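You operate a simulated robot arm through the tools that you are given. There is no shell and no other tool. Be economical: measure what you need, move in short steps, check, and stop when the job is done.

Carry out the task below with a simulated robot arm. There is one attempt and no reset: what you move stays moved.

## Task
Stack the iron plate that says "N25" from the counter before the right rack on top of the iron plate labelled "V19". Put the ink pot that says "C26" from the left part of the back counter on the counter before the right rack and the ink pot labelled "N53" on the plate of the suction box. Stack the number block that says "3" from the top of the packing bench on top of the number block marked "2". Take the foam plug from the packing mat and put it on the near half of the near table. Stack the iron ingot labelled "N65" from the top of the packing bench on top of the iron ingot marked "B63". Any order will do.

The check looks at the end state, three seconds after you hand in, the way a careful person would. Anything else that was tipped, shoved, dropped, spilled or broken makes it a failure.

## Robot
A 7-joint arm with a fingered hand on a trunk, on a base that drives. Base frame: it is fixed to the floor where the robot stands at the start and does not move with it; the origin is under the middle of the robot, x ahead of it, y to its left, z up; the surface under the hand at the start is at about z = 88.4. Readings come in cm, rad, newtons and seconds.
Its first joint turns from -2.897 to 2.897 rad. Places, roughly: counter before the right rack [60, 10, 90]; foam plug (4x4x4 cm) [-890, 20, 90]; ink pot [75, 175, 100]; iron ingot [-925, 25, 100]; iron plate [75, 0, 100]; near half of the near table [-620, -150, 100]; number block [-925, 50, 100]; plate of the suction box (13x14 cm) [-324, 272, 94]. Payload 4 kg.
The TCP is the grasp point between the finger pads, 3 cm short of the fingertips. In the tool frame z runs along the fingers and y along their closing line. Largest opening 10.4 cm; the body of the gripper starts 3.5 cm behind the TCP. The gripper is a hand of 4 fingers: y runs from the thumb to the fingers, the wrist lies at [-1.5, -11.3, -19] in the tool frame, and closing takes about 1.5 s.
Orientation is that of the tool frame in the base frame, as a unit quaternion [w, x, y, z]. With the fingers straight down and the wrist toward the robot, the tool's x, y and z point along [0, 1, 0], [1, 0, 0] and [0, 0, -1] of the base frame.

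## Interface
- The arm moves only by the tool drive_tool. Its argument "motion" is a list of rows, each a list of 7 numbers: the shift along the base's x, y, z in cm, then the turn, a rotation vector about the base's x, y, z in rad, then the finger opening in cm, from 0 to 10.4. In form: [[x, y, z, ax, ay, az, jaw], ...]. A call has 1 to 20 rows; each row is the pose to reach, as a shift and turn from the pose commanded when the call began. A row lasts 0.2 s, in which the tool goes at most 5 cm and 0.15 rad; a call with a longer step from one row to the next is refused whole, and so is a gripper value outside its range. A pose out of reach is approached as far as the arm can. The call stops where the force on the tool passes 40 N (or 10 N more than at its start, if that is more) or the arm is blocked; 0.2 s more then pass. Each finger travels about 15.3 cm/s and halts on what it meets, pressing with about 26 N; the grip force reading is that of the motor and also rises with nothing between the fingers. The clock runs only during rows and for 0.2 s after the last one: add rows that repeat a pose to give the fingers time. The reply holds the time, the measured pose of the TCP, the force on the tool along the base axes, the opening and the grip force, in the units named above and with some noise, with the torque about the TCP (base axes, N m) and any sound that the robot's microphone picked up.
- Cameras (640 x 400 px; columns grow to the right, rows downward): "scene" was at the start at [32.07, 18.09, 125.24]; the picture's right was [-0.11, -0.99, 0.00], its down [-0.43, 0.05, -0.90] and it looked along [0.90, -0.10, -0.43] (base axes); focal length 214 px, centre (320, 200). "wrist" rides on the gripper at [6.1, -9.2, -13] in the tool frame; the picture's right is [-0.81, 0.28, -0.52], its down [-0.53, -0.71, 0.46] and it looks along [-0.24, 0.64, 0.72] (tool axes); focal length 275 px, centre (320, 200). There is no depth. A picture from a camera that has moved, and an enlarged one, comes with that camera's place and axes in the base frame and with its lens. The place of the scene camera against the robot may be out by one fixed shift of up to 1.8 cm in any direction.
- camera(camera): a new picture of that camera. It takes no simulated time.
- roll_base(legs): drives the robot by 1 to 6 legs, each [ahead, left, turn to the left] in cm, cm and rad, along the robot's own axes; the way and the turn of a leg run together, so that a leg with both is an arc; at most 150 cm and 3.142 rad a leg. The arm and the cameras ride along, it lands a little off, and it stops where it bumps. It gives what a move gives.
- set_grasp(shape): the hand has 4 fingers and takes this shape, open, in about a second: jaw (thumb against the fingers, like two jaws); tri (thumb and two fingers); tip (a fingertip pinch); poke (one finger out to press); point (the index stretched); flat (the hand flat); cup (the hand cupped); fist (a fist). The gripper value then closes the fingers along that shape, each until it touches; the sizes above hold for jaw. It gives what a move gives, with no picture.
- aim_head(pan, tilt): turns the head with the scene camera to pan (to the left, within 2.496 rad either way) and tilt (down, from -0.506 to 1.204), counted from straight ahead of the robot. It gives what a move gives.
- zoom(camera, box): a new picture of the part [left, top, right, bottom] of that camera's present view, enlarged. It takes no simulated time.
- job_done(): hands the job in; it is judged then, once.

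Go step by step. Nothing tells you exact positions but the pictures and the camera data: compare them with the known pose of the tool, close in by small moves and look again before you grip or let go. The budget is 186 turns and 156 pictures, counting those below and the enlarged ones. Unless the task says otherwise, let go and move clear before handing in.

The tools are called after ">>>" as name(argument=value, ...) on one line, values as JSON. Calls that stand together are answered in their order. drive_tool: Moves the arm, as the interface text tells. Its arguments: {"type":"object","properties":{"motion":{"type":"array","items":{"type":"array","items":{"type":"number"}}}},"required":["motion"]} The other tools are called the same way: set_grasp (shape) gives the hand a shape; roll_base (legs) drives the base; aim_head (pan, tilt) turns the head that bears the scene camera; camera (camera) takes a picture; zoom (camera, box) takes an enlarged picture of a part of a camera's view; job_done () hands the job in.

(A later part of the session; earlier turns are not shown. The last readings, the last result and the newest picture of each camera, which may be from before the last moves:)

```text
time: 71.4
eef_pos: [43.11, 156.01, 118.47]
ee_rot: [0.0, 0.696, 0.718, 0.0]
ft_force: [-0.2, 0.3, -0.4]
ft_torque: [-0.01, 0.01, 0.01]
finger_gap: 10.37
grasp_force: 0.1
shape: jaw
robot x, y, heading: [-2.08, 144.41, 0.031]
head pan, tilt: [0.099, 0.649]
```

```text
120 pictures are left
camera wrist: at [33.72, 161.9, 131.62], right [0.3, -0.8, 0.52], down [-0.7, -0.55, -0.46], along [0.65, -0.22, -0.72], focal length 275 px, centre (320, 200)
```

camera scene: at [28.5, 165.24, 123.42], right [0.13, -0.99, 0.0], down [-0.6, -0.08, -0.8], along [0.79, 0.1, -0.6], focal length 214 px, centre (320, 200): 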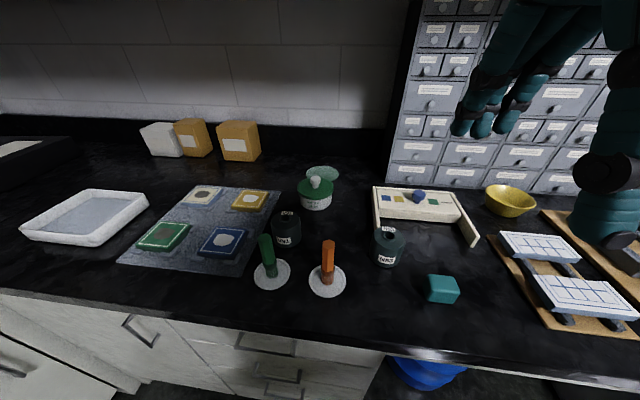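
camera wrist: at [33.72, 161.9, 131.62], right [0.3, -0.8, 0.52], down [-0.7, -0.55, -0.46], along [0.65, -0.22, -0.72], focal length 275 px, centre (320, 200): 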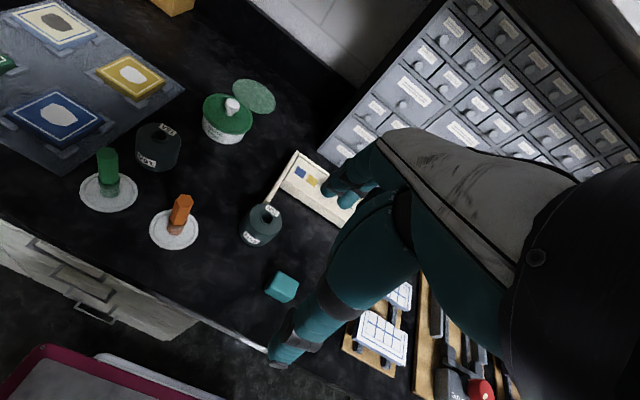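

C26 is placed well. N53 is near (58.4, 157.7), with the cream tray right behind it, so I'll grip it along y. I turn the hand and come over it.

>>> drive_tool(motion=[[1, 0, 0, 0, 0, 0.14, 10.4], [2, 0, 0, 0, 0, 0.28, 10.4], [4, 0, -1, 0, 0, 0.42, 10.4], [6, 0.5, -2, 0, 0, 0.56, 10.4], [8, 0.5, -4, 0, 0, 0.7, 10.4], [10, 1, -6, 0, 0, 0.84, 10.4], [12, 1, -8, 0, 0, 0.98, 10.4], [13, 1.5, -10, 0, 0, 1.12, 10.4], [14, 1.7, -12, 0, 0, 1.26, 10.4], [15, 1.7, -14, 0, 0, 1.4, 10.4], [15.3, 1.7, -16, 0, 0, 1.54, 10.4], [15.3, 1.7, -16, 0, 0, 1.54, 10.4]])

>>> zoom(camera="scene", box=[300, 160, 500, 310])

>>> camera(camera="wrist")

```text
time: 74.0
eef_pos: [58.44, 157.89, 102.63]
ee_rot: [0.0, 0.0, 1.0, 0.0]
ft_force: [0.0, 0.0, 0.0]
ft_torque: [-0.05, 0.06, -0.01]
finger_gap: 10.38
grasp_force: 0.0
shape: jaw
robot x, y, heading: [-2.2, 144.17, 0.034]
head pan, tilt: [0.099, 0.649]
```

```text
2.67 times, centred on (400, 235) of scene
camera zoom: at [28.5, 165.24, 123.42], right [0.13, -0.99, 0.0], down [-0.6, -0.08, -0.8], along [0.79, 0.1, -0.6], focal length 572 px, centre (107, 107)
```

zoom: 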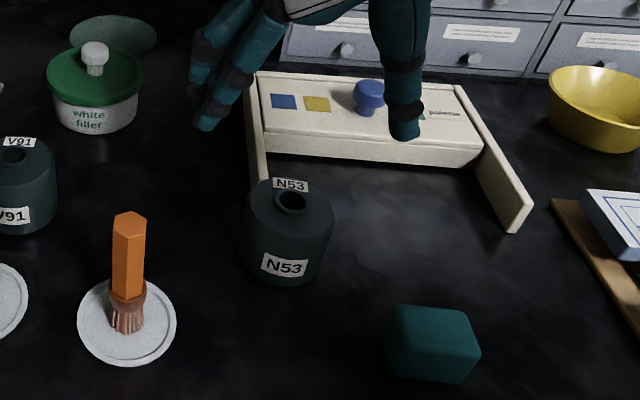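

```text
118 pictures are left
camera wrist: at [52.24, 148.62, 115.64], right [0.81, 0.28, 0.52], down [0.53, -0.71, -0.46], along [0.24, 0.65, -0.72], focal length 275 px, centre (320, 200)
```

wrist: 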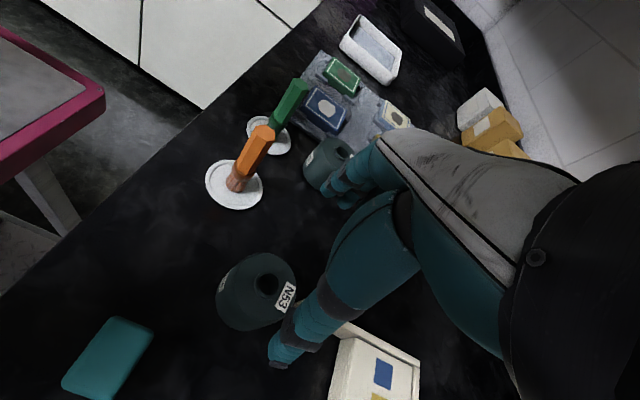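

The pot's neck is at about (57.3, 156.8). I shift and lower partway, then look.

>>> drive_tool(motion=[[-1.1, -1.1, 0, 0, 0, 0, 10.4], [-1.1, -1.1, -2, 0, 0, 0, 10.4], [-1.1, -1.1, -4, 0, 0, 0, 10.4], [-1.1, -1.1, -4, 0, 0, 0, 10.4]])

>>> zoom(camera="scene", box=[300, 160, 500, 310])

>>> camera(camera="wrist")

```text
time: 75.0
eef_pos: [57.44, 156.73, 98.63]
ee_rot: [-0.001, 0.0, 1.0, 0.0]
ft_force: [0.9, -0.2, 0.4]
ft_torque: [-0.03, -0.02, -0.01]
finger_gap: 10.37
grasp_force: 0.1
shape: jaw
robot x, y, heading: [-2.44, 144.52, 0.033]
head pan, tilt: [0.099, 0.649]
```

```text
2.67 times, centred on (400, 235) of scene
camera zoom: at [28.51, 165.24, 123.42], right [0.13, -0.99, 0.0], down [-0.6, -0.08, -0.8], along [0.79, 0.1, -0.6], focal length 572 px, centre (107, 107)
```

zoom: 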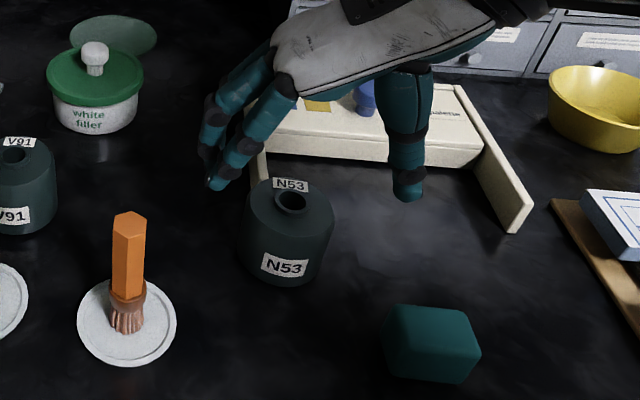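

```text
116 pictures are left
camera wrist: at [51.14, 147.53, 111.7], right [0.81, 0.27, 0.52], down [0.53, -0.71, -0.46], along [0.24, 0.64, -0.72], focal length 275 px, centre (320, 200)
```

wrist: 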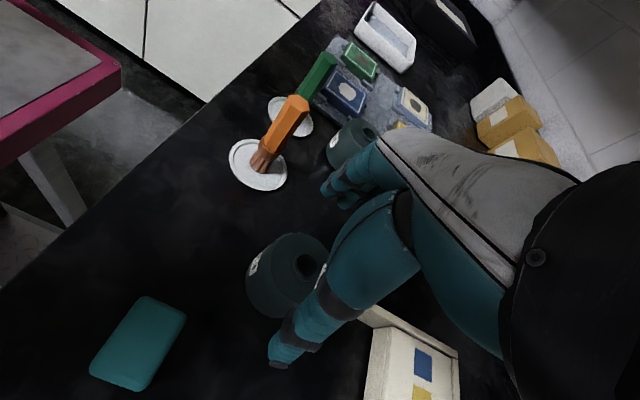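

I shift 0.6 toward the fingers and descend.

>>> drive_tool(motion=[[0.1, 0.6, -1, 0, 0, 0, 10.4], [0.1, 0.6, -2.5, 0, 0, 0, 10.4], [0.1, 0.6, -4, 0, 0, 0, 10.4], [0.1, 0.6, -5.2, 0, 0, 0, 10.4], [0.1, 0.6, -5.2, 0, 0, 0, 10.4]])

>>> zoom(camera="scene", box=[300, 160, 500, 310])

```text
time: 76.2
eef_pos: [57.44, 157.35, 93.24]
ee_rot: [0.0, 0.0, 1.0, 0.0]
ft_force: [0.6, -0.7, -0.2]
ft_torque: [-0.01, 0.02, 0.01]
finger_gap: 10.38
grasp_force: 0.1
shape: jaw
robot x, y, heading: [-2.67, 144.04, 0.034]
head pan, tilt: [0.099, 0.649]
```

```text
2.67 times, centred on (400, 235) of scene
camera zoom: at [28.51, 165.24, 123.42], right [0.13, -0.99, 0.0], down [-0.6, -0.08, -0.8], along [0.79, 0.1, -0.6], focal length 572 px, centre (107, 107)
```

zoom: 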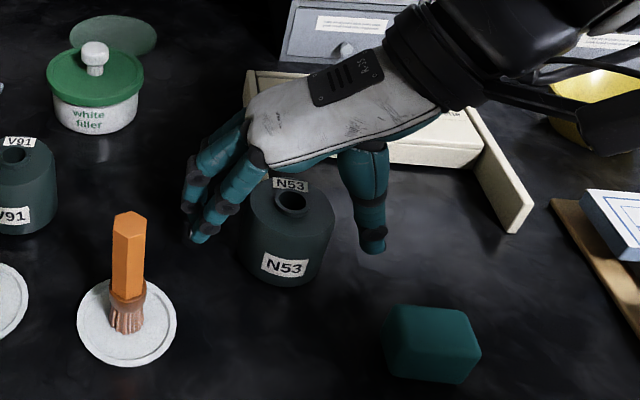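

Centred in y; I nudge -0.4 in x and close.

>>> drive_tool(motion=[[-0.4, 0, 0, 0, 0, 0, 9], [-0.4, 0, 0, 0, 0, 0, 8], [-0.4, 0, 0, 0, 0, 0, 7], [-0.4, 0, 0, 0, 0, 0, 6], [-0.4, 0, 0, 0, 0, 0, 4], [-0.4, 0, 0, 0, 0, 0, 4], [-0.4, 0, 0, 0, 0, 0, 4], [-0.4, 0, 1, 0, 0, 0, 4], [-0.4, 0, 1, 0, 0, 0, 4]])

>>> zoom(camera="scene", box=[300, 160, 500, 310])

```text
time: 78.2
eef_pos: [57.06, 157.32, 94.28]
ee_rot: [0.0, 0.001, 1.0, 0.0]
ft_force: [-0.1, 0.1, -2.0]
ft_torque: [-0.03, 0.06, -0.01]
finger_gap: 4.85
grasp_force: 26.3
shape: jaw
robot x, y, heading: [-2.25, 144.42, 0.032]
head pan, tilt: [0.099, 0.649]
```

```text
2.67 times, centred on (400, 235) of scene
camera zoom: at [28.51, 165.24, 123.42], right [0.13, -0.99, 0.0], down [-0.6, -0.08, -0.8], along [0.79, 0.1, -0.6], focal length 572 px, centre (107, 107)
```

zoom: 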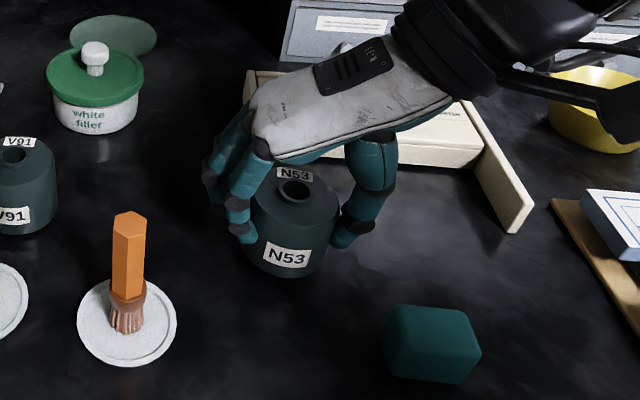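

The grip is slightly behind the pot's centre; I set it down and regrip 0.8 cm nearer to me.

>>> drive_tool(motion=[[0, 0, -0.6, 0, 0, 0, 4], [0, 0, -1.0, 0, 0, 0, 4], [0, 0, -1.0, 0, 0, 0, 6], [0, 0, -1.0, 0, 0, 0, 9], [0, 0, -1.0, 0, 0, 0, 9], [-0.8, 0, -1.0, 0, 0, 0, 9], [-0.8, 0, -1, 0, 0, 0, 9], [-0.8, 0, -1, 0, 0, 0, 7], [-0.8, 0, -1, 0, 0, 0, 5], [-0.8, 0, -1, 0, 0, 0, 4], [-0.8, 0, -1, 0, 0, 0, 4], [-0.8, 0, -1, 0, 0, 0, 4], [-0.8, 0, 0.5, 0, 0, 0, 4], [-0.8, 0, 0.5, 0, 0, 0, 4]])

>>> zoom(camera="scene", box=[300, 160, 500, 310])

```text
time: 81.2
eef_pos: [56.21, 157.4, 94.94]
ee_rot: [0.001, -0.001, 1.0, 0.0]
ft_force: [-1.0, 0.5, -0.2]
ft_torque: [0.04, 0.03, -0.02]
finger_gap: 0.27
grasp_force: 26.1
shape: jaw
robot x, y, heading: [-2.37, 143.98, 0.034]
head pan, tilt: [0.099, 0.649]
```

```text
2.67 times, centred on (400, 235) of scene
camera zoom: at [28.5, 165.24, 123.42], right [0.13, -0.99, 0.0], down [-0.6, -0.08, -0.8], along [0.79, 0.1, -0.6], focal length 572 px, centre (107, 107)
```

zoom: 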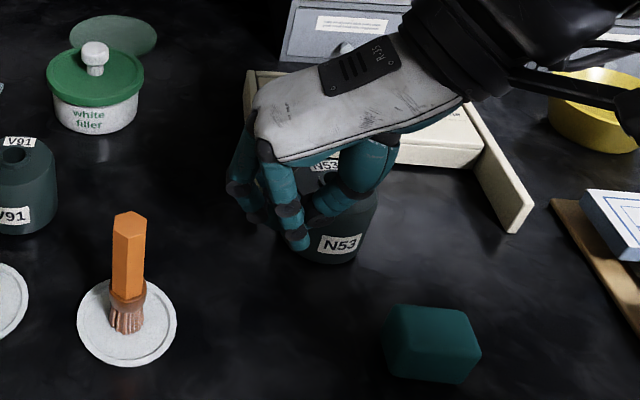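

The pot slipped back and to the right, out of the fingers, but looks upright. I open carefully and raise the hand.

>>> drive_tool(motion=[[0, 0, 0, 0, 0, 0, 1.5], [0, 0, 0, 0, 0, 0, 1.5], [0, 0, 2, 0, 0, 0, 1.5], [0, 0, 5, 0, 0, 0, 1.5], [0, 0, 9, 0, 0, 0, 1.5], [0, 0, 13, 0, 0, 0, 10.4], [0, 0, 13, 0, 0, 0, 10.4], [0, 0, 13, 0, 0, 0, 10.4], [0, 0, 13, 0, 0, 0, 10.4]])

>>> zoom(camera="scene", box=[300, 160, 500, 310])

>>> camera(camera="wrist")

```text
time: 83.2
eef_pos: [56.29, 157.29, 107.98]
ee_rot: [0.0, 0.0, 1.0, 0.0]
ft_force: [-0.2, -0.4, 0.1]
ft_torque: [0.01, 0.02, 0.03]
finger_gap: 10.41
grasp_force: 0.1
shape: jaw
robot x, y, heading: [-2.34, 144.13, 0.034]
head pan, tilt: [0.099, 0.649]
```

```text
2.67 times, centred on (400, 235) of scene
camera zoom: at [28.5, 165.24, 123.42], right [0.13, -0.99, 0.0], down [-0.6, -0.08, -0.8], along [0.79, 0.1, -0.6], focal length 572 px, centre (107, 107)
```

zoom: 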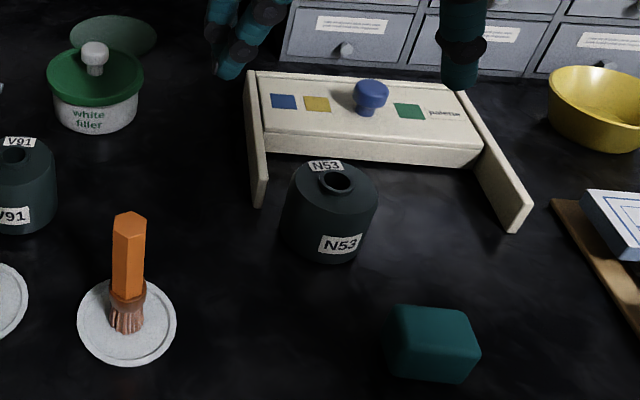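

```text
111 pictures are left
camera wrist: at [50.12, 148.08, 120.98], right [0.81, 0.27, 0.52], down [0.53, -0.71, -0.46], along [0.24, 0.64, -0.72], focal length 275 px, centre (320, 200)
```

wrist: 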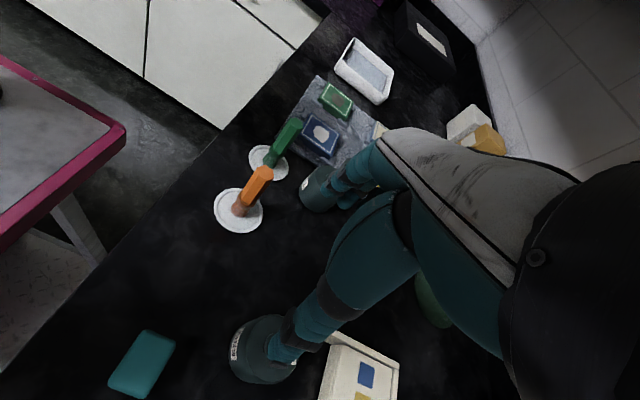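

The pot is upright at about (59.8, 153.5), now between the tray walls; gripping along x suits better there. I turn the hand back to the forward orientation above it.

>>> drive_tool(motion=[[0, -0.5, 0, 0, 0, -0.143, 10.4], [0, -1, 0, 0, 0, -0.286, 10.4], [0, -1.5, 0, 0, 0, -0.429, 10.4], [0, -2, 0, 0, 0, -0.571, 10.4], [0, -2.5, 0, 0, 0, -0.714, 10.4], [0, -3, 0, 0, 0, -0.857, 10.4], [0, -3.5, 0, 0, 0, -1.0, 10.4], [0, -3.8, 0, 0, 0, -1.143, 10.4], [1, -3.8, -1, 0, 0, -1.286, 10.4], [2, -3.8, -3, 0, 0, -1.428, 10.4], [3.5, -3.8, -5, 0, 0, -1.571, 10.4], [3.5, -3.8, -6, 0, 0, -1.571, 10.4], [3.5, -3.8, -6, 0, 0, -1.571, 10.4]])

>>> zoom(camera="scene", box=[300, 160, 500, 310])

>>> camera(camera="wrist")

```text
time: 86.0
eef_pos: [59.7, 153.42, 102.0]
ee_rot: [0.0, 0.707, 0.707, 0.0]
ft_force: [0.4, 0.2, 0.3]
ft_torque: [0.05, -0.02, 0.0]
finger_gap: 10.39
grasp_force: 0.2
shape: jaw
robot x, y, heading: [-2.51, 144.01, 0.038]
head pan, tilt: [0.099, 0.649]
```

```text
2.67 times, centred on (400, 235) of scene
camera zoom: at [28.5, 165.24, 123.42], right [0.13, -0.99, 0.0], down [-0.6, -0.08, -0.8], along [0.79, 0.1, -0.6], focal length 572 px, centre (107, 107)
```

zoom: 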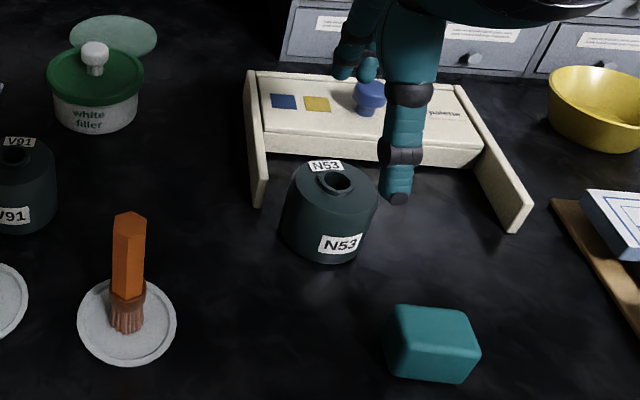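

```text
109 pictures are left
camera wrist: at [50.54, 159.52, 114.98], right [0.27, -0.81, 0.52], down [-0.71, -0.53, -0.46], along [0.64, -0.24, -0.72], focal length 275 px, centre (320, 200)
```

wrist: 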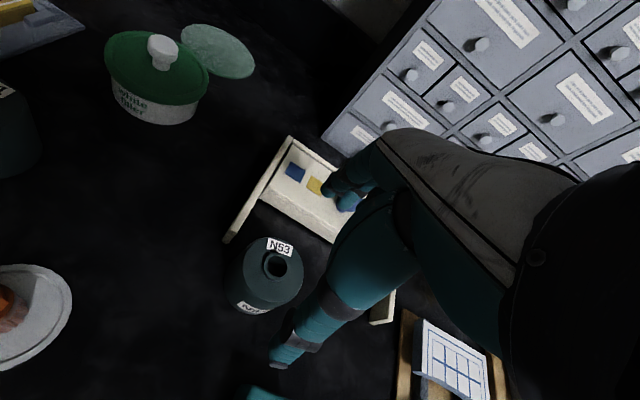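

Neck at (60.0, 154.2). To keep the far fingers clear of the tray's left wall, I yaw the hand by -0.35 and lower partway.

>>> drive_tool(motion=[[0.1, 0.3, 0, 0, 0, -0.12, 10.4], [0.2, 0.6, 0, 0, 0, -0.24, 10.4], [0.3, 0.8, -1, 0, 0, -0.35, 10.4], [0.3, 0.8, -3, 0, 0, -0.35, 10.4], [0.3, 0.8, -4, 0, 0, -0.35, 10.4], [0.3, 0.8, -4, 0, 0, -0.35, 10.4]])

>>> zoom(camera="scene", box=[300, 160, 500, 310])

>>> camera(camera="wrist")

```text
time: 87.4
eef_pos: [60.16, 154.36, 97.82]
ee_rot: [0.0, 0.819, 0.573, 0.0]
ft_force: [-0.1, 0.8, 0.5]
ft_torque: [-0.02, 0.0, -0.02]
finger_gap: 10.37
grasp_force: 0.0
shape: jaw
robot x, y, heading: [-2.22, 144.35, 0.037]
head pan, tilt: [0.099, 0.649]
```

```text
2.67 times, centred on (400, 235) of scene
camera zoom: at [28.5, 165.25, 123.42], right [0.13, -0.99, 0.0], down [-0.6, -0.08, -0.8], along [0.79, 0.1, -0.6], focal length 572 px, centre (107, 107)
```

zoom: 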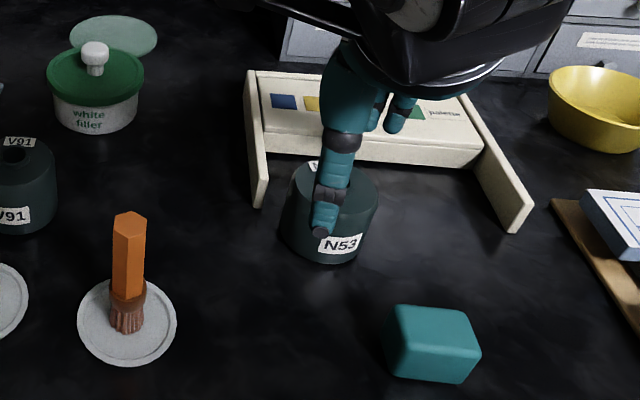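

```text
107 pictures are left
camera wrist: at [53.59, 163.11, 110.89], right [-0.02, -0.86, 0.52], down [-0.85, -0.26, -0.46], along [0.52, -0.45, -0.72], focal length 275 px, centre (320, 200)
```

wrist: 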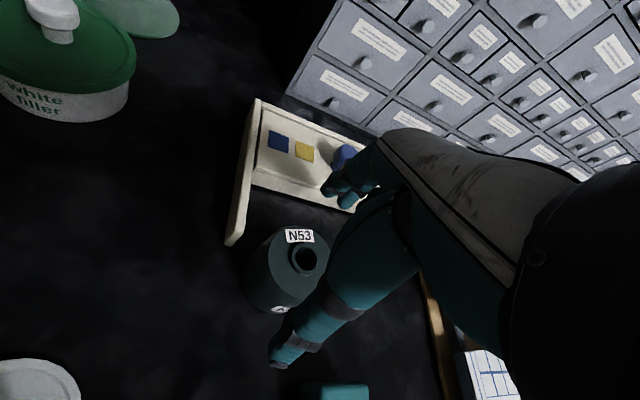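

Neck at (60.1, 154.4), exactly under the TCP. I descend and close.

>>> drive_tool(motion=[[0, 0, -1.5, 0, 0, 0, 10.4], [0, 0, -3, 0, 0, 0, 10.4], [0, 0, -4.5, 0, 0, 0, 10.4], [0, 0, -4.5, 0, 0, 0, 9], [0, 0, -4.5, 0, 0, 0, 8], [0, 0, -4.5, 0, 0, 0, 7], [0, 0, -4.5, 0, 0, 0, 6], [0, 0, -4.5, 0, 0, 0, 5], [0, 0, -4.5, 0, 0, 0, 4], [0, 0, -4.5, 0, 0, 0, 4], [0, 0, -4.5, 0, 0, 0, 4]])

>>> zoom(camera="scene", box=[300, 160, 500, 310])

>>> zoom(camera="wrist", box=[200, 130, 440, 370])

```text
time: 89.8
eef_pos: [60.25, 154.3, 93.42]
ee_rot: [-0.003, 0.82, 0.573, 0.001]
ft_force: [0.2, 0.5, -0.3]
ft_torque: [-0.01, -0.01, 0.01]
finger_gap: 5.22
grasp_force: 25.9
shape: jaw
robot x, y, heading: [-2.39, 144.02, 0.034]
head pan, tilt: [0.099, 0.649]
```

```text
2.67 times, centred on (400, 235) of scene
camera zoom: at [28.16, 166.04, 122.95], right [0.23, -0.97, 0.0], down [-0.63, -0.15, -0.76], along [0.74, 0.17, -0.65], focal length 572 px, centre (107, 107)
```

zoom: 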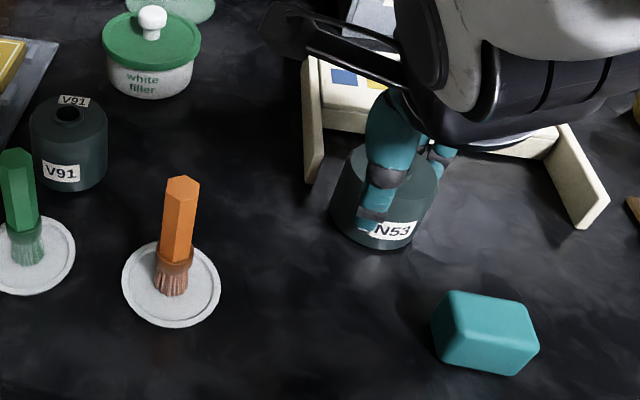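

```text
1.67 times, centred on (320, 250) of wrist
camera zoom: at [53.56, 163.16, 106.53], right [-0.02, -0.86, 0.51], down [-0.85, -0.25, -0.46], along [0.52, -0.45, -0.73], focal length 459 px, centre (320, 117)
```

zoom: 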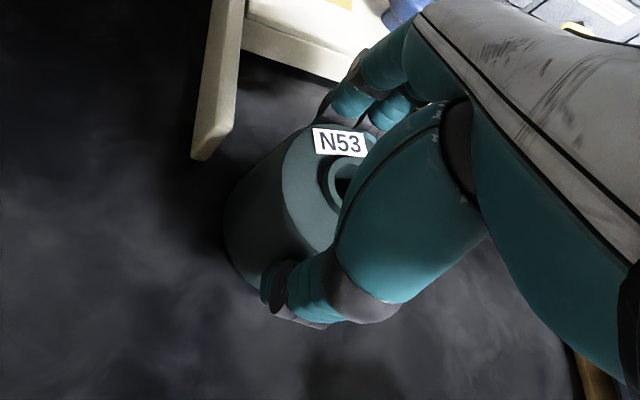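

Good grip (5.22, same as C26). The scene camera seems to have shifted slightly, as its data show. I lift and retract the pot.

>>> drive_tool(motion=[[0, 0, 1, 0, 0, 0, 4], [0, 0, 3, 0, 0, 0, 4], [0, 0, 6, 0, 0, 0, 4], [0, 0, 10, 0, 0, 0, 4], [-2, 0, 14, 0, 0, 0.1, 4], [-4, 0, 18, 0, 0, 0.2, 4], [-7, 0, 21, 0, 0, 0.35, 4], [-10, 0, 23, 0, 0, 0.35, 4], [-13, 0, 25, 0, 0, 0.35, 4], [-13, 0, 25, 0, 0, 0.35, 4]])

>>> camera(camera="scene")

>>> aim_head(pan=1.9, tilt=0.3)

>>> camera(camera="scene")

```text
time: 92.0
eef_pos: [47.07, 154.18, 118.46]
ee_rot: [0.0, 0.707, 0.707, 0.0]
ft_force: [0.3, 0.6, -1.8]
ft_torque: [0.01, 0.0, -0.02]
finger_gap: 5.17
grasp_force: 25.9
shape: jaw
robot x, y, heading: [-2.37, 144.59, 0.039]
head pan, tilt: [0.099, 0.649]
```

```text
104 pictures are left
camera scene: at [28.51, 165.24, 123.42], right [0.13, -0.99, 0.0], down [-0.6, -0.08, -0.8], along [0.79, 0.1, -0.6], focal length 214 px, centre (320, 200)
```

scene: 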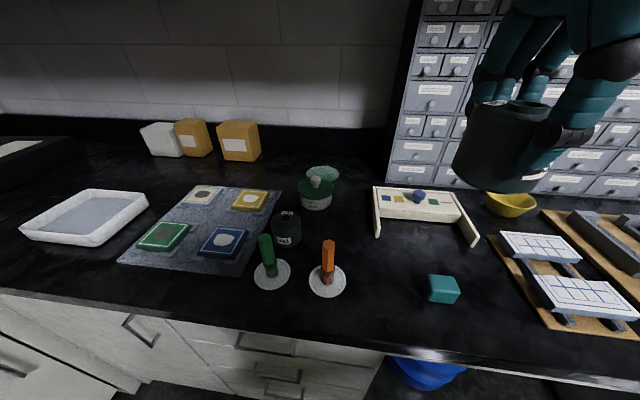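

```text
time: 93.8
eef_pos: [47.13, 154.27, 118.36]
ee_rot: [0.0, 0.707, 0.707, 0.0]
ft_force: [1.2, 0.0, -1.2]
ft_torque: [0.01, -0.03, 0.0]
finger_gap: 5.19
grasp_force: 26.4
shape: jaw
robot x, y, heading: [-2.6, 144.24, 0.034]
head pan, tilt: [1.901, 0.3]
```

```text
103 pictures are left
camera scene: at [16.59, 172.83, 126.6], right [0.94, 0.35, 0.0], down [0.1, -0.28, -0.96], along [-0.34, 0.89, -0.3], focal length 214 px, centre (320, 200)
```

scene: 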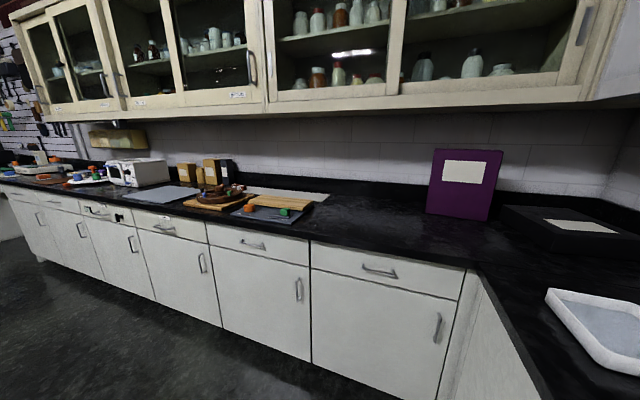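

The pot is held; the suction box is along the left counter. I back off, turn left 90° and drive along it.

>>> roll_base(legs=[[-35, 0, 0], [0, 0, 1.537], [0, 140, 0], [0, 140, 0]])

>>> aim_head(pan=0.0, tilt=0.45)

>>> camera(camera="scene")

```text
time: 109.3
eef_pos: [-235.66, 190.91, 118.07]
ee_rot: [0.008, -0.018, 1.0, 0.0]
ft_force: [2.3, 0.5, -1.4]
ft_torque: [-0.03, 0.17, 0.06]
finger_gap: 5.14
grasp_force: 25.3
shape: jaw
robot x, y, heading: [-221.9, 142.23, 1.64]
head pan, tilt: [1.901, 0.3]
stopped in leg 4: the robot was blocked; the commanded pose is now the measured one
```

```text
time: 111.2
eef_pos: [-235.46, 190.93, 118.0]
ee_rot: [0.007, -0.019, 1.0, 0.0]
ft_force: [1.4, 0.1, -1.3]
ft_torque: [-0.01, 0.0, 0.0]
finger_gap: 5.1
grasp_force: 26.0
shape: jaw
robot x, y, heading: [-221.84, 142.09, 1.639]
head pan, tilt: [0.0, 0.45]
```

```text
102 pictures are left
camera scene: at [-245.26, 172.82, 125.21], right [1.0, 0.07, 0.0], down [0.03, -0.43, -0.9], along [-0.06, 0.9, -0.44], focal length 214 px, centre (320, 200)
```

scene: 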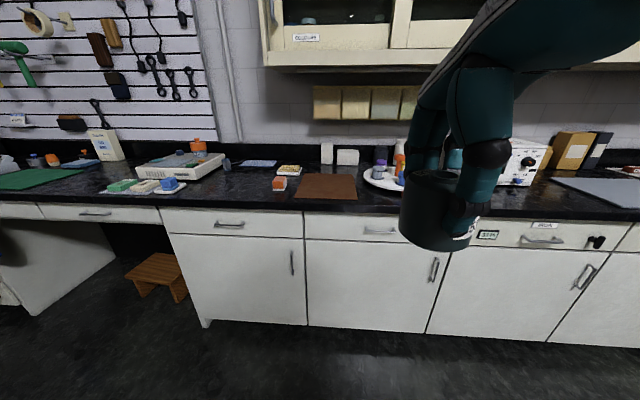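

Something blocked me on the left. I look at what it is.

>>> aim_head(pan=1.6, tilt=0.8)

>>> camera(camera="scene")

>>> aim_head(pan=2.3, tilt=0.6)

>>> camera(camera="scene")

```text
time: 112.9
eef_pos: [-235.35, 190.89, 118.2]
ee_rot: [0.007, -0.019, 1.0, 0.0]
ft_force: [0.2, -0.3, -1.4]
ft_torque: [-0.01, -0.01, -0.02]
finger_gap: 5.15
grasp_force: 25.7
shape: jaw
robot x, y, heading: [-222.25, 141.99, 1.641]
head pan, tilt: [1.6, 0.799]
```

```text
101 pictures are left
camera scene: at [-252.67, 162.85, 122.18], right [-0.1, 1.0, 0.0], down [0.71, 0.07, -0.7], along [-0.69, -0.07, -0.72], focal length 214 px, centre (320, 200)
```

scene: 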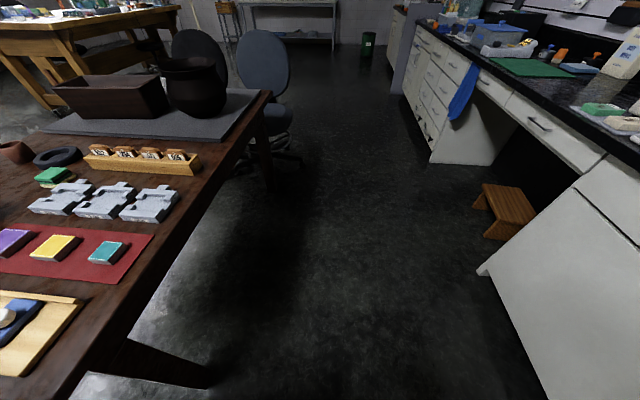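

```text
time: 113.9
eef_pos: [-235.5, 190.8, 118.17]
ee_rot: [0.007, -0.018, 1.0, -0.001]
ft_force: [0.1, -0.2, 0.1]
ft_torque: [0.02, -0.02, 0.01]
finger_gap: 5.14
grasp_force: 25.6
shape: jaw
robot x, y, heading: [-221.9, 142.2, 1.635]
head pan, tilt: [2.3, 0.6]
```

```text
100 pictures are left
camera scene: at [-250.82, 157.31, 123.86], right [-0.72, 0.7, 0.0], down [0.39, 0.4, -0.83], along [-0.58, -0.59, -0.56], focal length 214 px, centre (320, 200)
```

scene: 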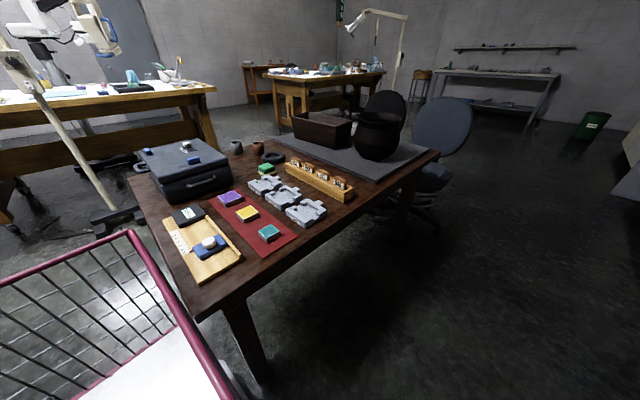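

The base caught the wooden table's corner (nothing on it moved). I move off, go ahead toward the counter, straighten, and continue left.

>>> roll_base(legs=[[0, -5, 0], [46, 0, -0.068]])

>>> roll_base(legs=[[0, 88, 0]])

>>> aim_head(pan=0.0, tilt=0.6)

>>> camera(camera="scene")

```text
time: 117.2
eef_pos: [-229.55, 238.08, 118.06]
ee_rot: [0.008, 0.014, 1.0, 0.0]
ft_force: [0.3, 0.6, -1.3]
ft_torque: [0.02, 0.01, 0.02]
finger_gap: 5.13
grasp_force: 26.4
shape: jaw
robot x, y, heading: [-218.99, 188.56, 1.574]
head pan, tilt: [2.3, 0.6]
```

```text
time: 121.8
eef_pos: [-315.33, 237.93, 118.09]
ee_rot: [0.006, 0.017, 1.0, 0.001]
ft_force: [0.0, 0.2, -1.0]
ft_torque: [-0.04, 0.01, 0.0]
finger_gap: 5.14
grasp_force: 26.1
shape: jaw
robot x, y, heading: [-305.38, 188.2, 1.574]
head pan, tilt: [2.3, 0.6]
```

```text
time: 123.9
eef_pos: [-315.33, 237.84, 118.05]
ee_rot: [0.008, 0.015, 1.0, -0.001]
ft_force: [0.5, 0.0, -1.9]
ft_torque: [-0.02, 0.01, 0.02]
finger_gap: 5.14
grasp_force: 26.2
shape: jaw
robot x, y, heading: [-305.37, 188.42, 1.573]
head pan, tilt: [0.0, 0.6]
```

```text
99 pictures are left
camera scene: at [-326.35, 220.1, 123.85], right [1.0, 0.0, 0.0], down [0.0, -0.56, -0.83], along [0.0, 0.83, -0.56], focal length 214 px, centre (320, 200)
```

scene: 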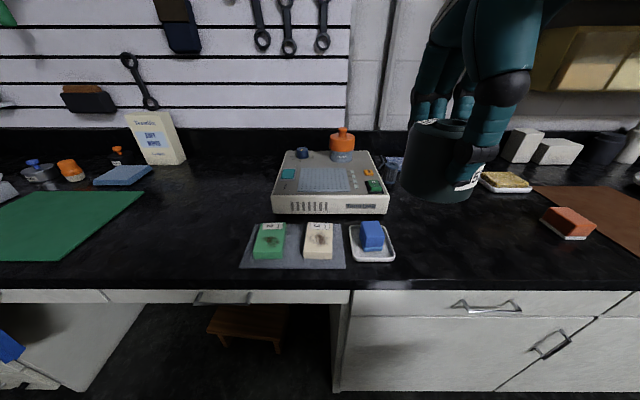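

>>> zoom(camera="scene", box=[250, 110, 410, 220])

```text
3.64 times, centred on (330, 165) of scene
camera zoom: at [-326.35, 220.1, 123.85], right [1.0, 0.0, 0.0], down [0.0, -0.56, -0.83], along [0.0, 0.83, -0.56], focal length 780 px, centre (284, 327)
```

zoom: 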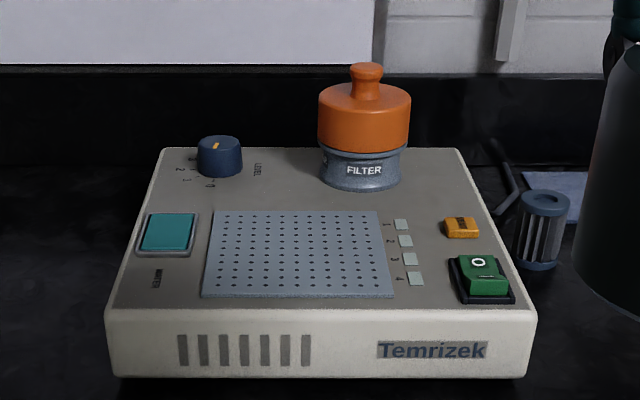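

The suction plate spans about x -332…-318.5, y 267.5…281.5 at z 94. I move N53 above (-326, 272).

>>> drive_tool(motion=[[-1.5, 4, -1, 0, 0, 0, 4], [-3, 8, -2, 0, 0, 0, 4], [-4.5, 12, -3, 0, 0, 0, 4], [-6, 16, -5, 0, 0, 0, 4], [-7.5, 20, -7, 0, 0, 0, 4], [-9, 24, -9, 0, 0, 0, 4], [-10, 28, -11, 0, 0, 0, 4], [-10.7, 32, -13, 0, 0, 0, 4], [-10.7, 34.1, -15, 0, 0, 0, 4], [-10.7, 34.1, -15, 0, 0, 0, 4]])

>>> zoom(camera="scene", box=[250, 90, 410, 220])

>>> camera(camera="wrist")

```text
time: 126.1
eef_pos: [-326.18, 272.14, 103.31]
ee_rot: [0.004, 0.016, 1.0, 0.001]
ft_force: [1.3, 0.4, -0.9]
ft_torque: [0.0, 0.01, 0.02]
finger_gap: 5.13
grasp_force: 25.7
shape: jaw
robot x, y, heading: [-305.25, 188.09, 1.575]
head pan, tilt: [0.0, 0.6]
```

```text
3.08 times, centred on (330, 155) of scene
camera zoom: at [-327.3, 219.69, 122.93], right [0.99, 0.11, 0.0], down [0.07, -0.64, -0.76], along [-0.09, 0.76, -0.65], focal length 660 px, centre (289, 338)
```

zoom: 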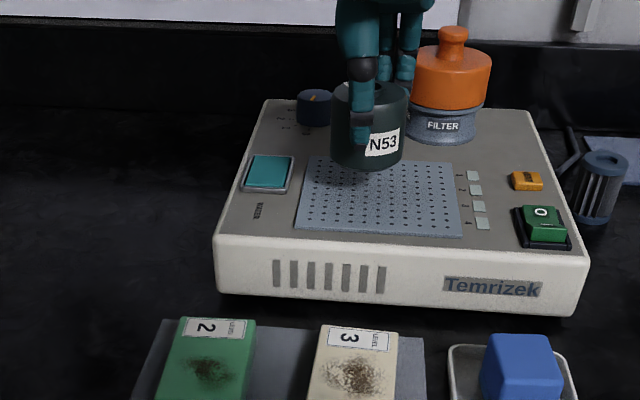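

```text
96 pictures are left
camera wrist: at [-332.8, 263.16, 116.28], right [0.81, 0.25, 0.53], down [0.51, -0.73, -0.45], along [0.27, 0.64, -0.72], focal length 275 px, centre (320, 200)
```

wrist: 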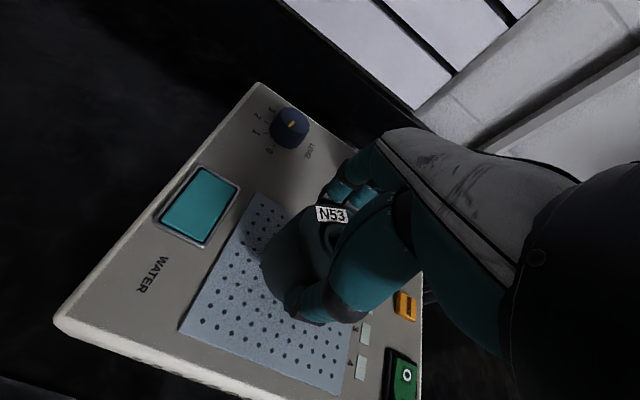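

Projected straight down it lands near the plate's middle. I lower to contact.

>>> drive_tool(motion=[[0, 0, -1.5, 0, 0, 0, 4], [0, 0, -3, 0, 0, 0, 4], [0, 0, -3.6, 0, 0, 0, 4], [0, 0, -3.9, 0, 0, 0, 4], [0, 0, -4.2, 0, 0, 0, 4], [0, 0, -4.4, 0, 0, 0, 4], [0, 0, -4.6, 0, 0, 0, 4]])

>>> zoom(camera="scene", box=[250, 90, 410, 220])

```text
time: 127.4
eef_pos: [-325.38, 272.77, 100.37]
ee_rot: [-0.005, 0.023, 1.0, 0.007]
ft_force: [-0.7, -0.5, -0.5]
ft_torque: [-0.03, 0.01, -0.02]
finger_gap: 5.22
grasp_force: 25.9
shape: jaw
robot x, y, heading: [-304.72, 187.97, 1.57]
head pan, tilt: [0.0, 0.6]
stopped in row 6: the force on the tool passed its limit at 42 N (the readings are from after the stop); the commanded pose is now the measured one
```

```text
3.08 times, centred on (330, 155) of scene
camera zoom: at [-327.96, 219.09, 122.03], right [0.98, 0.2, 0.0], down [0.14, -0.71, -0.69], along [-0.14, 0.67, -0.73], focal length 660 px, centre (289, 338)
```

zoom: 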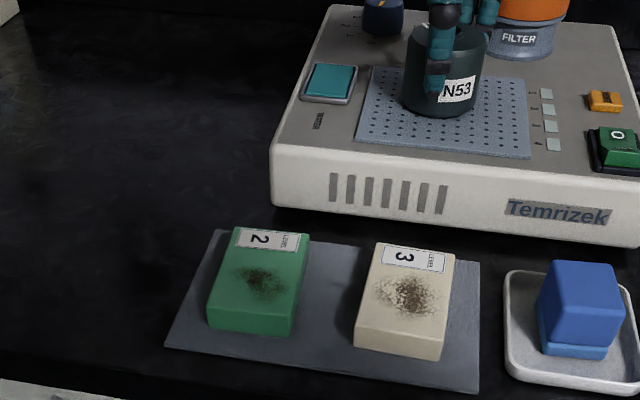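

It stopped on contact force; the reading now seems a bit higher than expected. I check whether the pot rests on the plate.

>>> drive_tool(motion=[[0, 0, 0, 0, 0, 0, 4]])

>>> aim_head(pan=0.0, tilt=0.6)

>>> zoom(camera="scene", box=[270, 110, 390, 200])

>>> zoom(camera="wrist", box=[160, 120, 420, 390])

```text
time: 127.8
eef_pos: [-325.31, 272.68, 100.25]
ee_rot: [-0.005, 0.023, 1.0, 0.006]
ft_force: [0.5, -0.7, -0.3]
ft_torque: [0.02, 0.0, -0.04]
finger_gap: 5.26
grasp_force: 26.1
shape: jaw
robot x, y, heading: [-305.2, 187.99, 1.578]
head pan, tilt: [0.0, 0.6]
```

```text
time: 128.4
eef_pos: [-325.39, 272.74, 100.24]
ee_rot: [-0.005, 0.024, 1.0, 0.006]
ft_force: [0.2, 0.6, 0.1]
ft_torque: [0.01, -0.01, -0.01]
finger_gap: 5.25
grasp_force: 26.4
shape: jaw
robot x, y, heading: [-305.22, 188.22, 1.575]
head pan, tilt: [0.0, 0.6]
```

```text
4.44 times, centred on (330, 155) of scene
camera zoom: at [-327.92, 219.11, 122.06], right [0.98, 0.2, 0.0], down [0.14, -0.71, -0.69], along [-0.14, 0.68, -0.73], focal length 953 px, centre (276, 400)
```

zoom: 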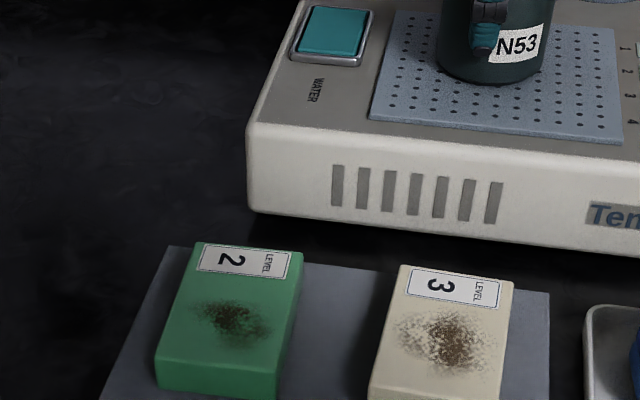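

```text
1.48 times, centred on (290, 255) of wrist
camera zoom: at [-331.88, 263.65, 113.2], right [0.83, 0.23, 0.51], down [0.49, -0.73, -0.47], along [0.27, 0.64, -0.72], focal length 408 px, centre (364, 118)
```

zoom: 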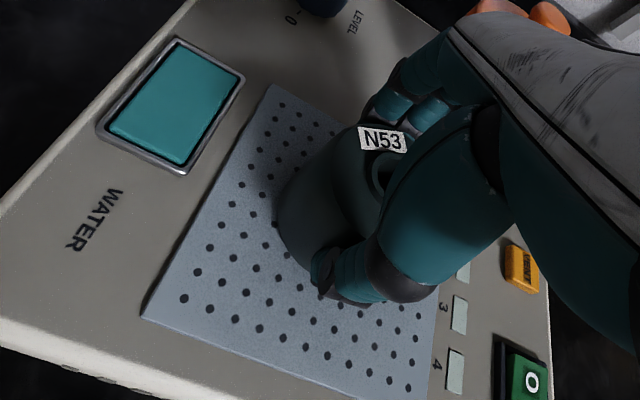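

The tool no longer carries weight, so the pot rests on the plate. I open slowly and rise.

>>> drive_tool(motion=[[0, 0, 0, 0, 0, 0, 5.6], [0, 0, 0, 0, 0, 0, 6.5], [0, 0, 0, 0, 0, 0, 8], [0, 0, 0, 0, 0, 0, 10], [0, 0, 0, 0, 0, 0, 10], [0, 0, 0, 0, 0, 0, 10], [0, 0, 3, 0, 0, 0, 10], [0, 0, 7, 0, 0, 0, 10], [0, 0, 11, 0, 0, 0, 10], [0, -4, 13, 0, 0, 0, 10], [0, -8, 15, 0, 0, 0, 10], [0, -12, 17, 0, 0, 0, 10], [0, -16, 18, 0, 0, 0, 10], [2, -20, 18, 0, 0, 0, 10], [4, -24, 18, 0, 0, 0, 10], [6, -28, 18, 0, 0, 0, 10], [8, -32, 18, 0, 0, 0, 10], [10, -35, 18, 0, 0, 0, 10]])

>>> camera(camera="scene")

>>> zoom(camera="scene", box=[250, 110, 410, 220])

```text
time: 130.7
eef_pos: [-314.63, 271.68, 114.59]
ee_rot: [-0.012, 0.12, 0.993, 0.006]
ft_force: [0.2, -0.1, -0.2]
ft_torque: [0.02, 0.04, 0.02]
finger_gap: 10.05
grasp_force: 0.1
shape: jaw
robot x, y, heading: [-305.45, 188.16, 1.572]
head pan, tilt: [0.0, 0.6]
stopped in row 11: the arm was blocked; the commanded pose is now the measured one
```

```text
92 pictures are left
camera scene: at [-326.42, 220.1, 123.93], right [1.0, 0.01, 0.0], down [0.0, -0.56, -0.83], along [-0.01, 0.83, -0.56], focal length 214 px, centre (320, 200)
```

scene: 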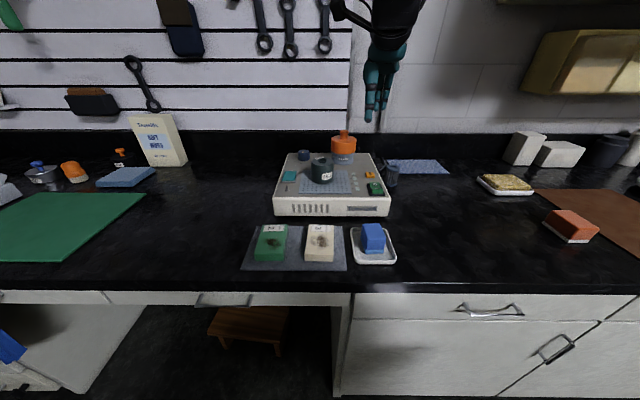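

```text
3.64 times, centred on (330, 165) of scene
camera zoom: at [-326.42, 220.1, 123.93], right [1.0, 0.01, 0.0], down [0.0, -0.56, -0.83], along [-0.01, 0.83, -0.56], focal length 780 px, centre (284, 327)
```

zoom: 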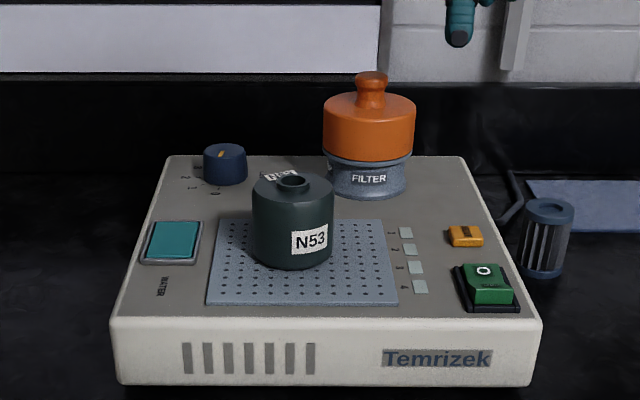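

N53 stands on the plate. The arm reports being blocked while retracting, likely against my own head; I look from the wrist camera and try a gentle retreat.

>>> camera(camera="wrist")

>>> drive_tool(motion=[[1, -1, 0, 0, 0, 0, 10], [2, -2, 0, 0, 0, 0, 10], [3, -4, 0, 0, 0, 0, 10], [4, -6, 0, 0, 0, 0, 10]])

```text
90 pictures are left
camera wrist: at [-322.45, 264.1, 127.7], right [0.86, 0.07, 0.5], down [0.34, -0.81, -0.48], along [0.37, 0.58, -0.72], focal length 275 px, centre (320, 200)
```

wrist: 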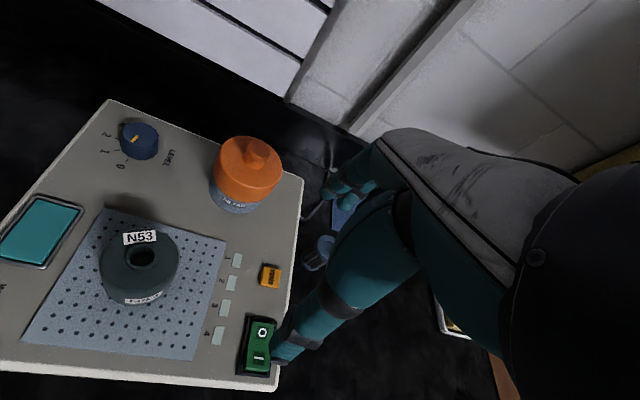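

```text
time: 131.7
eef_pos: [-310.75, 265.68, 114.5]
ee_rot: [-0.012, 0.119, 0.993, 0.005]
ft_force: [0.0, 0.2, -0.2]
ft_torque: [0.01, -0.04, -0.02]
finger_gap: 9.98
grasp_force: 0.1
shape: jaw
robot x, y, heading: [-305.03, 188.14, 1.571]
head pan, tilt: [0.0, 0.6]
```

The arm moves freely to the right. I finish retracting, keeping right of the head, and then look for the way to the packing bench.

>>> drive_tool(motion=[[1, -4, 0, 0, 0, -0.1, 10], [2, -8, 1, 0, 0, -0.2, 10], [3, -12, 2, 0, 0, -0.25, 10], [4, -16, 3, 0, 0, -0.25, 10], [5, -20, 4, 0, 0, -0.25, 10], [6, -24, 4, 0, 0, -0.25, 10], [6, -27, 4, 0, 0, -0.25, 10]])

>>> aim_head(pan=1.5, tilt=0.3)

>>> camera(camera="scene")

>>> aim_head(pan=2.2, tilt=0.3)

>>> camera(camera="scene")

```text
time: 133.3
eef_pos: [-304.56, 238.71, 118.57]
ee_rot: [-0.011, 0.242, 0.97, 0.007]
ft_force: [-0.3, -0.8, -0.1]
ft_torque: [-0.02, -0.01, 0.0]
finger_gap: 10.01
grasp_force: 0.0
shape: jaw
robot x, y, heading: [-305.02, 188.28, 1.57]
head pan, tilt: [0.0, 0.6]
```

```text
time: 134.9
eef_pos: [-304.63, 238.72, 118.49]
ee_rot: [-0.011, 0.242, 0.97, 0.006]
ft_force: [0.2, 0.8, 0.0]
ft_torque: [0.0, 0.01, -0.02]
finger_gap: 10.02
grasp_force: 0.1
shape: jaw
robot x, y, heading: [-305.11, 188.31, 1.574]
head pan, tilt: [1.499, 0.3]
```

```text
89 pictures are left
camera scene: at [-335.66, 211.9, 126.6], right [0.07, 1.0, 0.0], down [0.3, -0.02, -0.96], along [-0.95, 0.07, -0.3], focal length 214 px, centre (320, 200)
```

scene: 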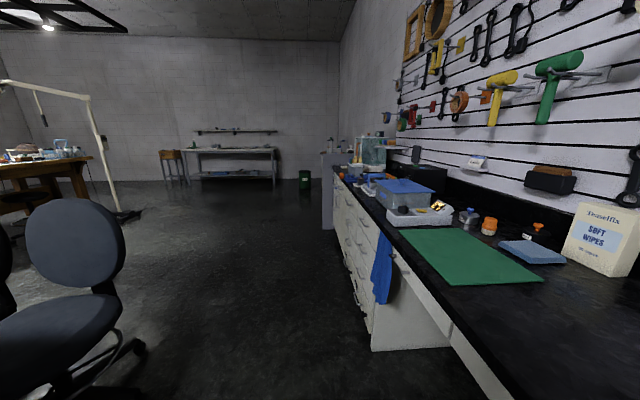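

```text
time: 136.0
eef_pos: [-304.69, 238.79, 118.56]
ee_rot: [-0.011, 0.241, 0.97, 0.007]
ft_force: [-0.6, -0.3, -0.3]
ft_torque: [-0.01, -0.02, -0.01]
finger_gap: 10.0
grasp_force: 0.1
shape: jaw
robot x, y, heading: [-305.05, 188.14, 1.577]
head pan, tilt: [2.201, 0.3]
```

```text
88 pictures are left
camera scene: at [-333.88, 205.74, 126.6], right [-0.59, 0.81, 0.0], down [0.24, 0.17, -0.96], along [-0.77, -0.56, -0.3], focal length 214 px, centre (320, 200)
```

scene: 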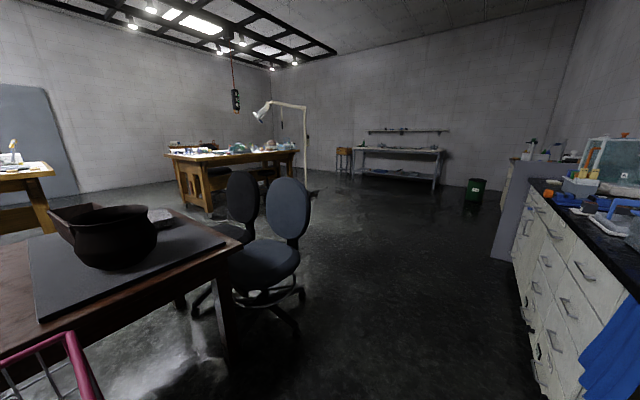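

The packing bench is the one at the far wall (x ≈ -925). I drive sideways along the counter, past the chair.

>>> roll_base(legs=[[3, 0, 0], [0, 140, 0]])

>>> roll_base(legs=[[0, 140, 0]])

>>> aim_head(pan=1.6, tilt=0.35)

>>> camera(camera="scene")

```text
time: 143.2
eef_pos: [-439.84, 242.69, 118.42]
ee_rot: [-0.011, 0.251, 0.968, 0.008]
ft_force: [0.1, -0.1, -0.2]
ft_torque: [-0.01, 0.0, -0.01]
finger_gap: 9.98
grasp_force: 0.1
shape: jaw
robot x, y, heading: [-441.27, 192.18, 1.556]
head pan, tilt: [2.201, 0.3]
```

```text
time: 150.3
eef_pos: [-582.04, 245.05, 118.6]
ee_rot: [-0.01, 0.251, 0.968, 0.007]
ft_force: [0.5, 0.2, 0.6]
ft_torque: [0.04, 0.03, 0.0]
finger_gap: 9.99
grasp_force: 0.1
shape: jaw
robot x, y, heading: [-583.79, 194.45, 1.554]
head pan, tilt: [2.201, 0.3]
```

```text
time: 151.3
eef_pos: [-581.93, 244.93, 118.53]
ee_rot: [-0.011, 0.251, 0.968, 0.009]
ft_force: [-0.4, -0.6, 0.0]
ft_torque: [0.02, 0.0, 0.03]
finger_gap: 9.99
grasp_force: 0.0
shape: jaw
robot x, y, heading: [-583.35, 194.76, 1.553]
head pan, tilt: [1.6, 0.351]
```

```text
87 pictures are left
camera scene: at [-613.47, 217.74, 126.13], right [-0.01, 1.0, 0.0], down [0.34, 0.0, -0.94], along [-0.94, -0.01, -0.34], focal length 214 px, centre (320, 200)
```

scene: 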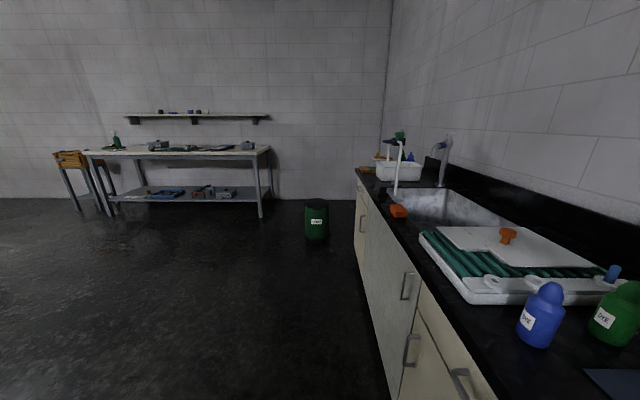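

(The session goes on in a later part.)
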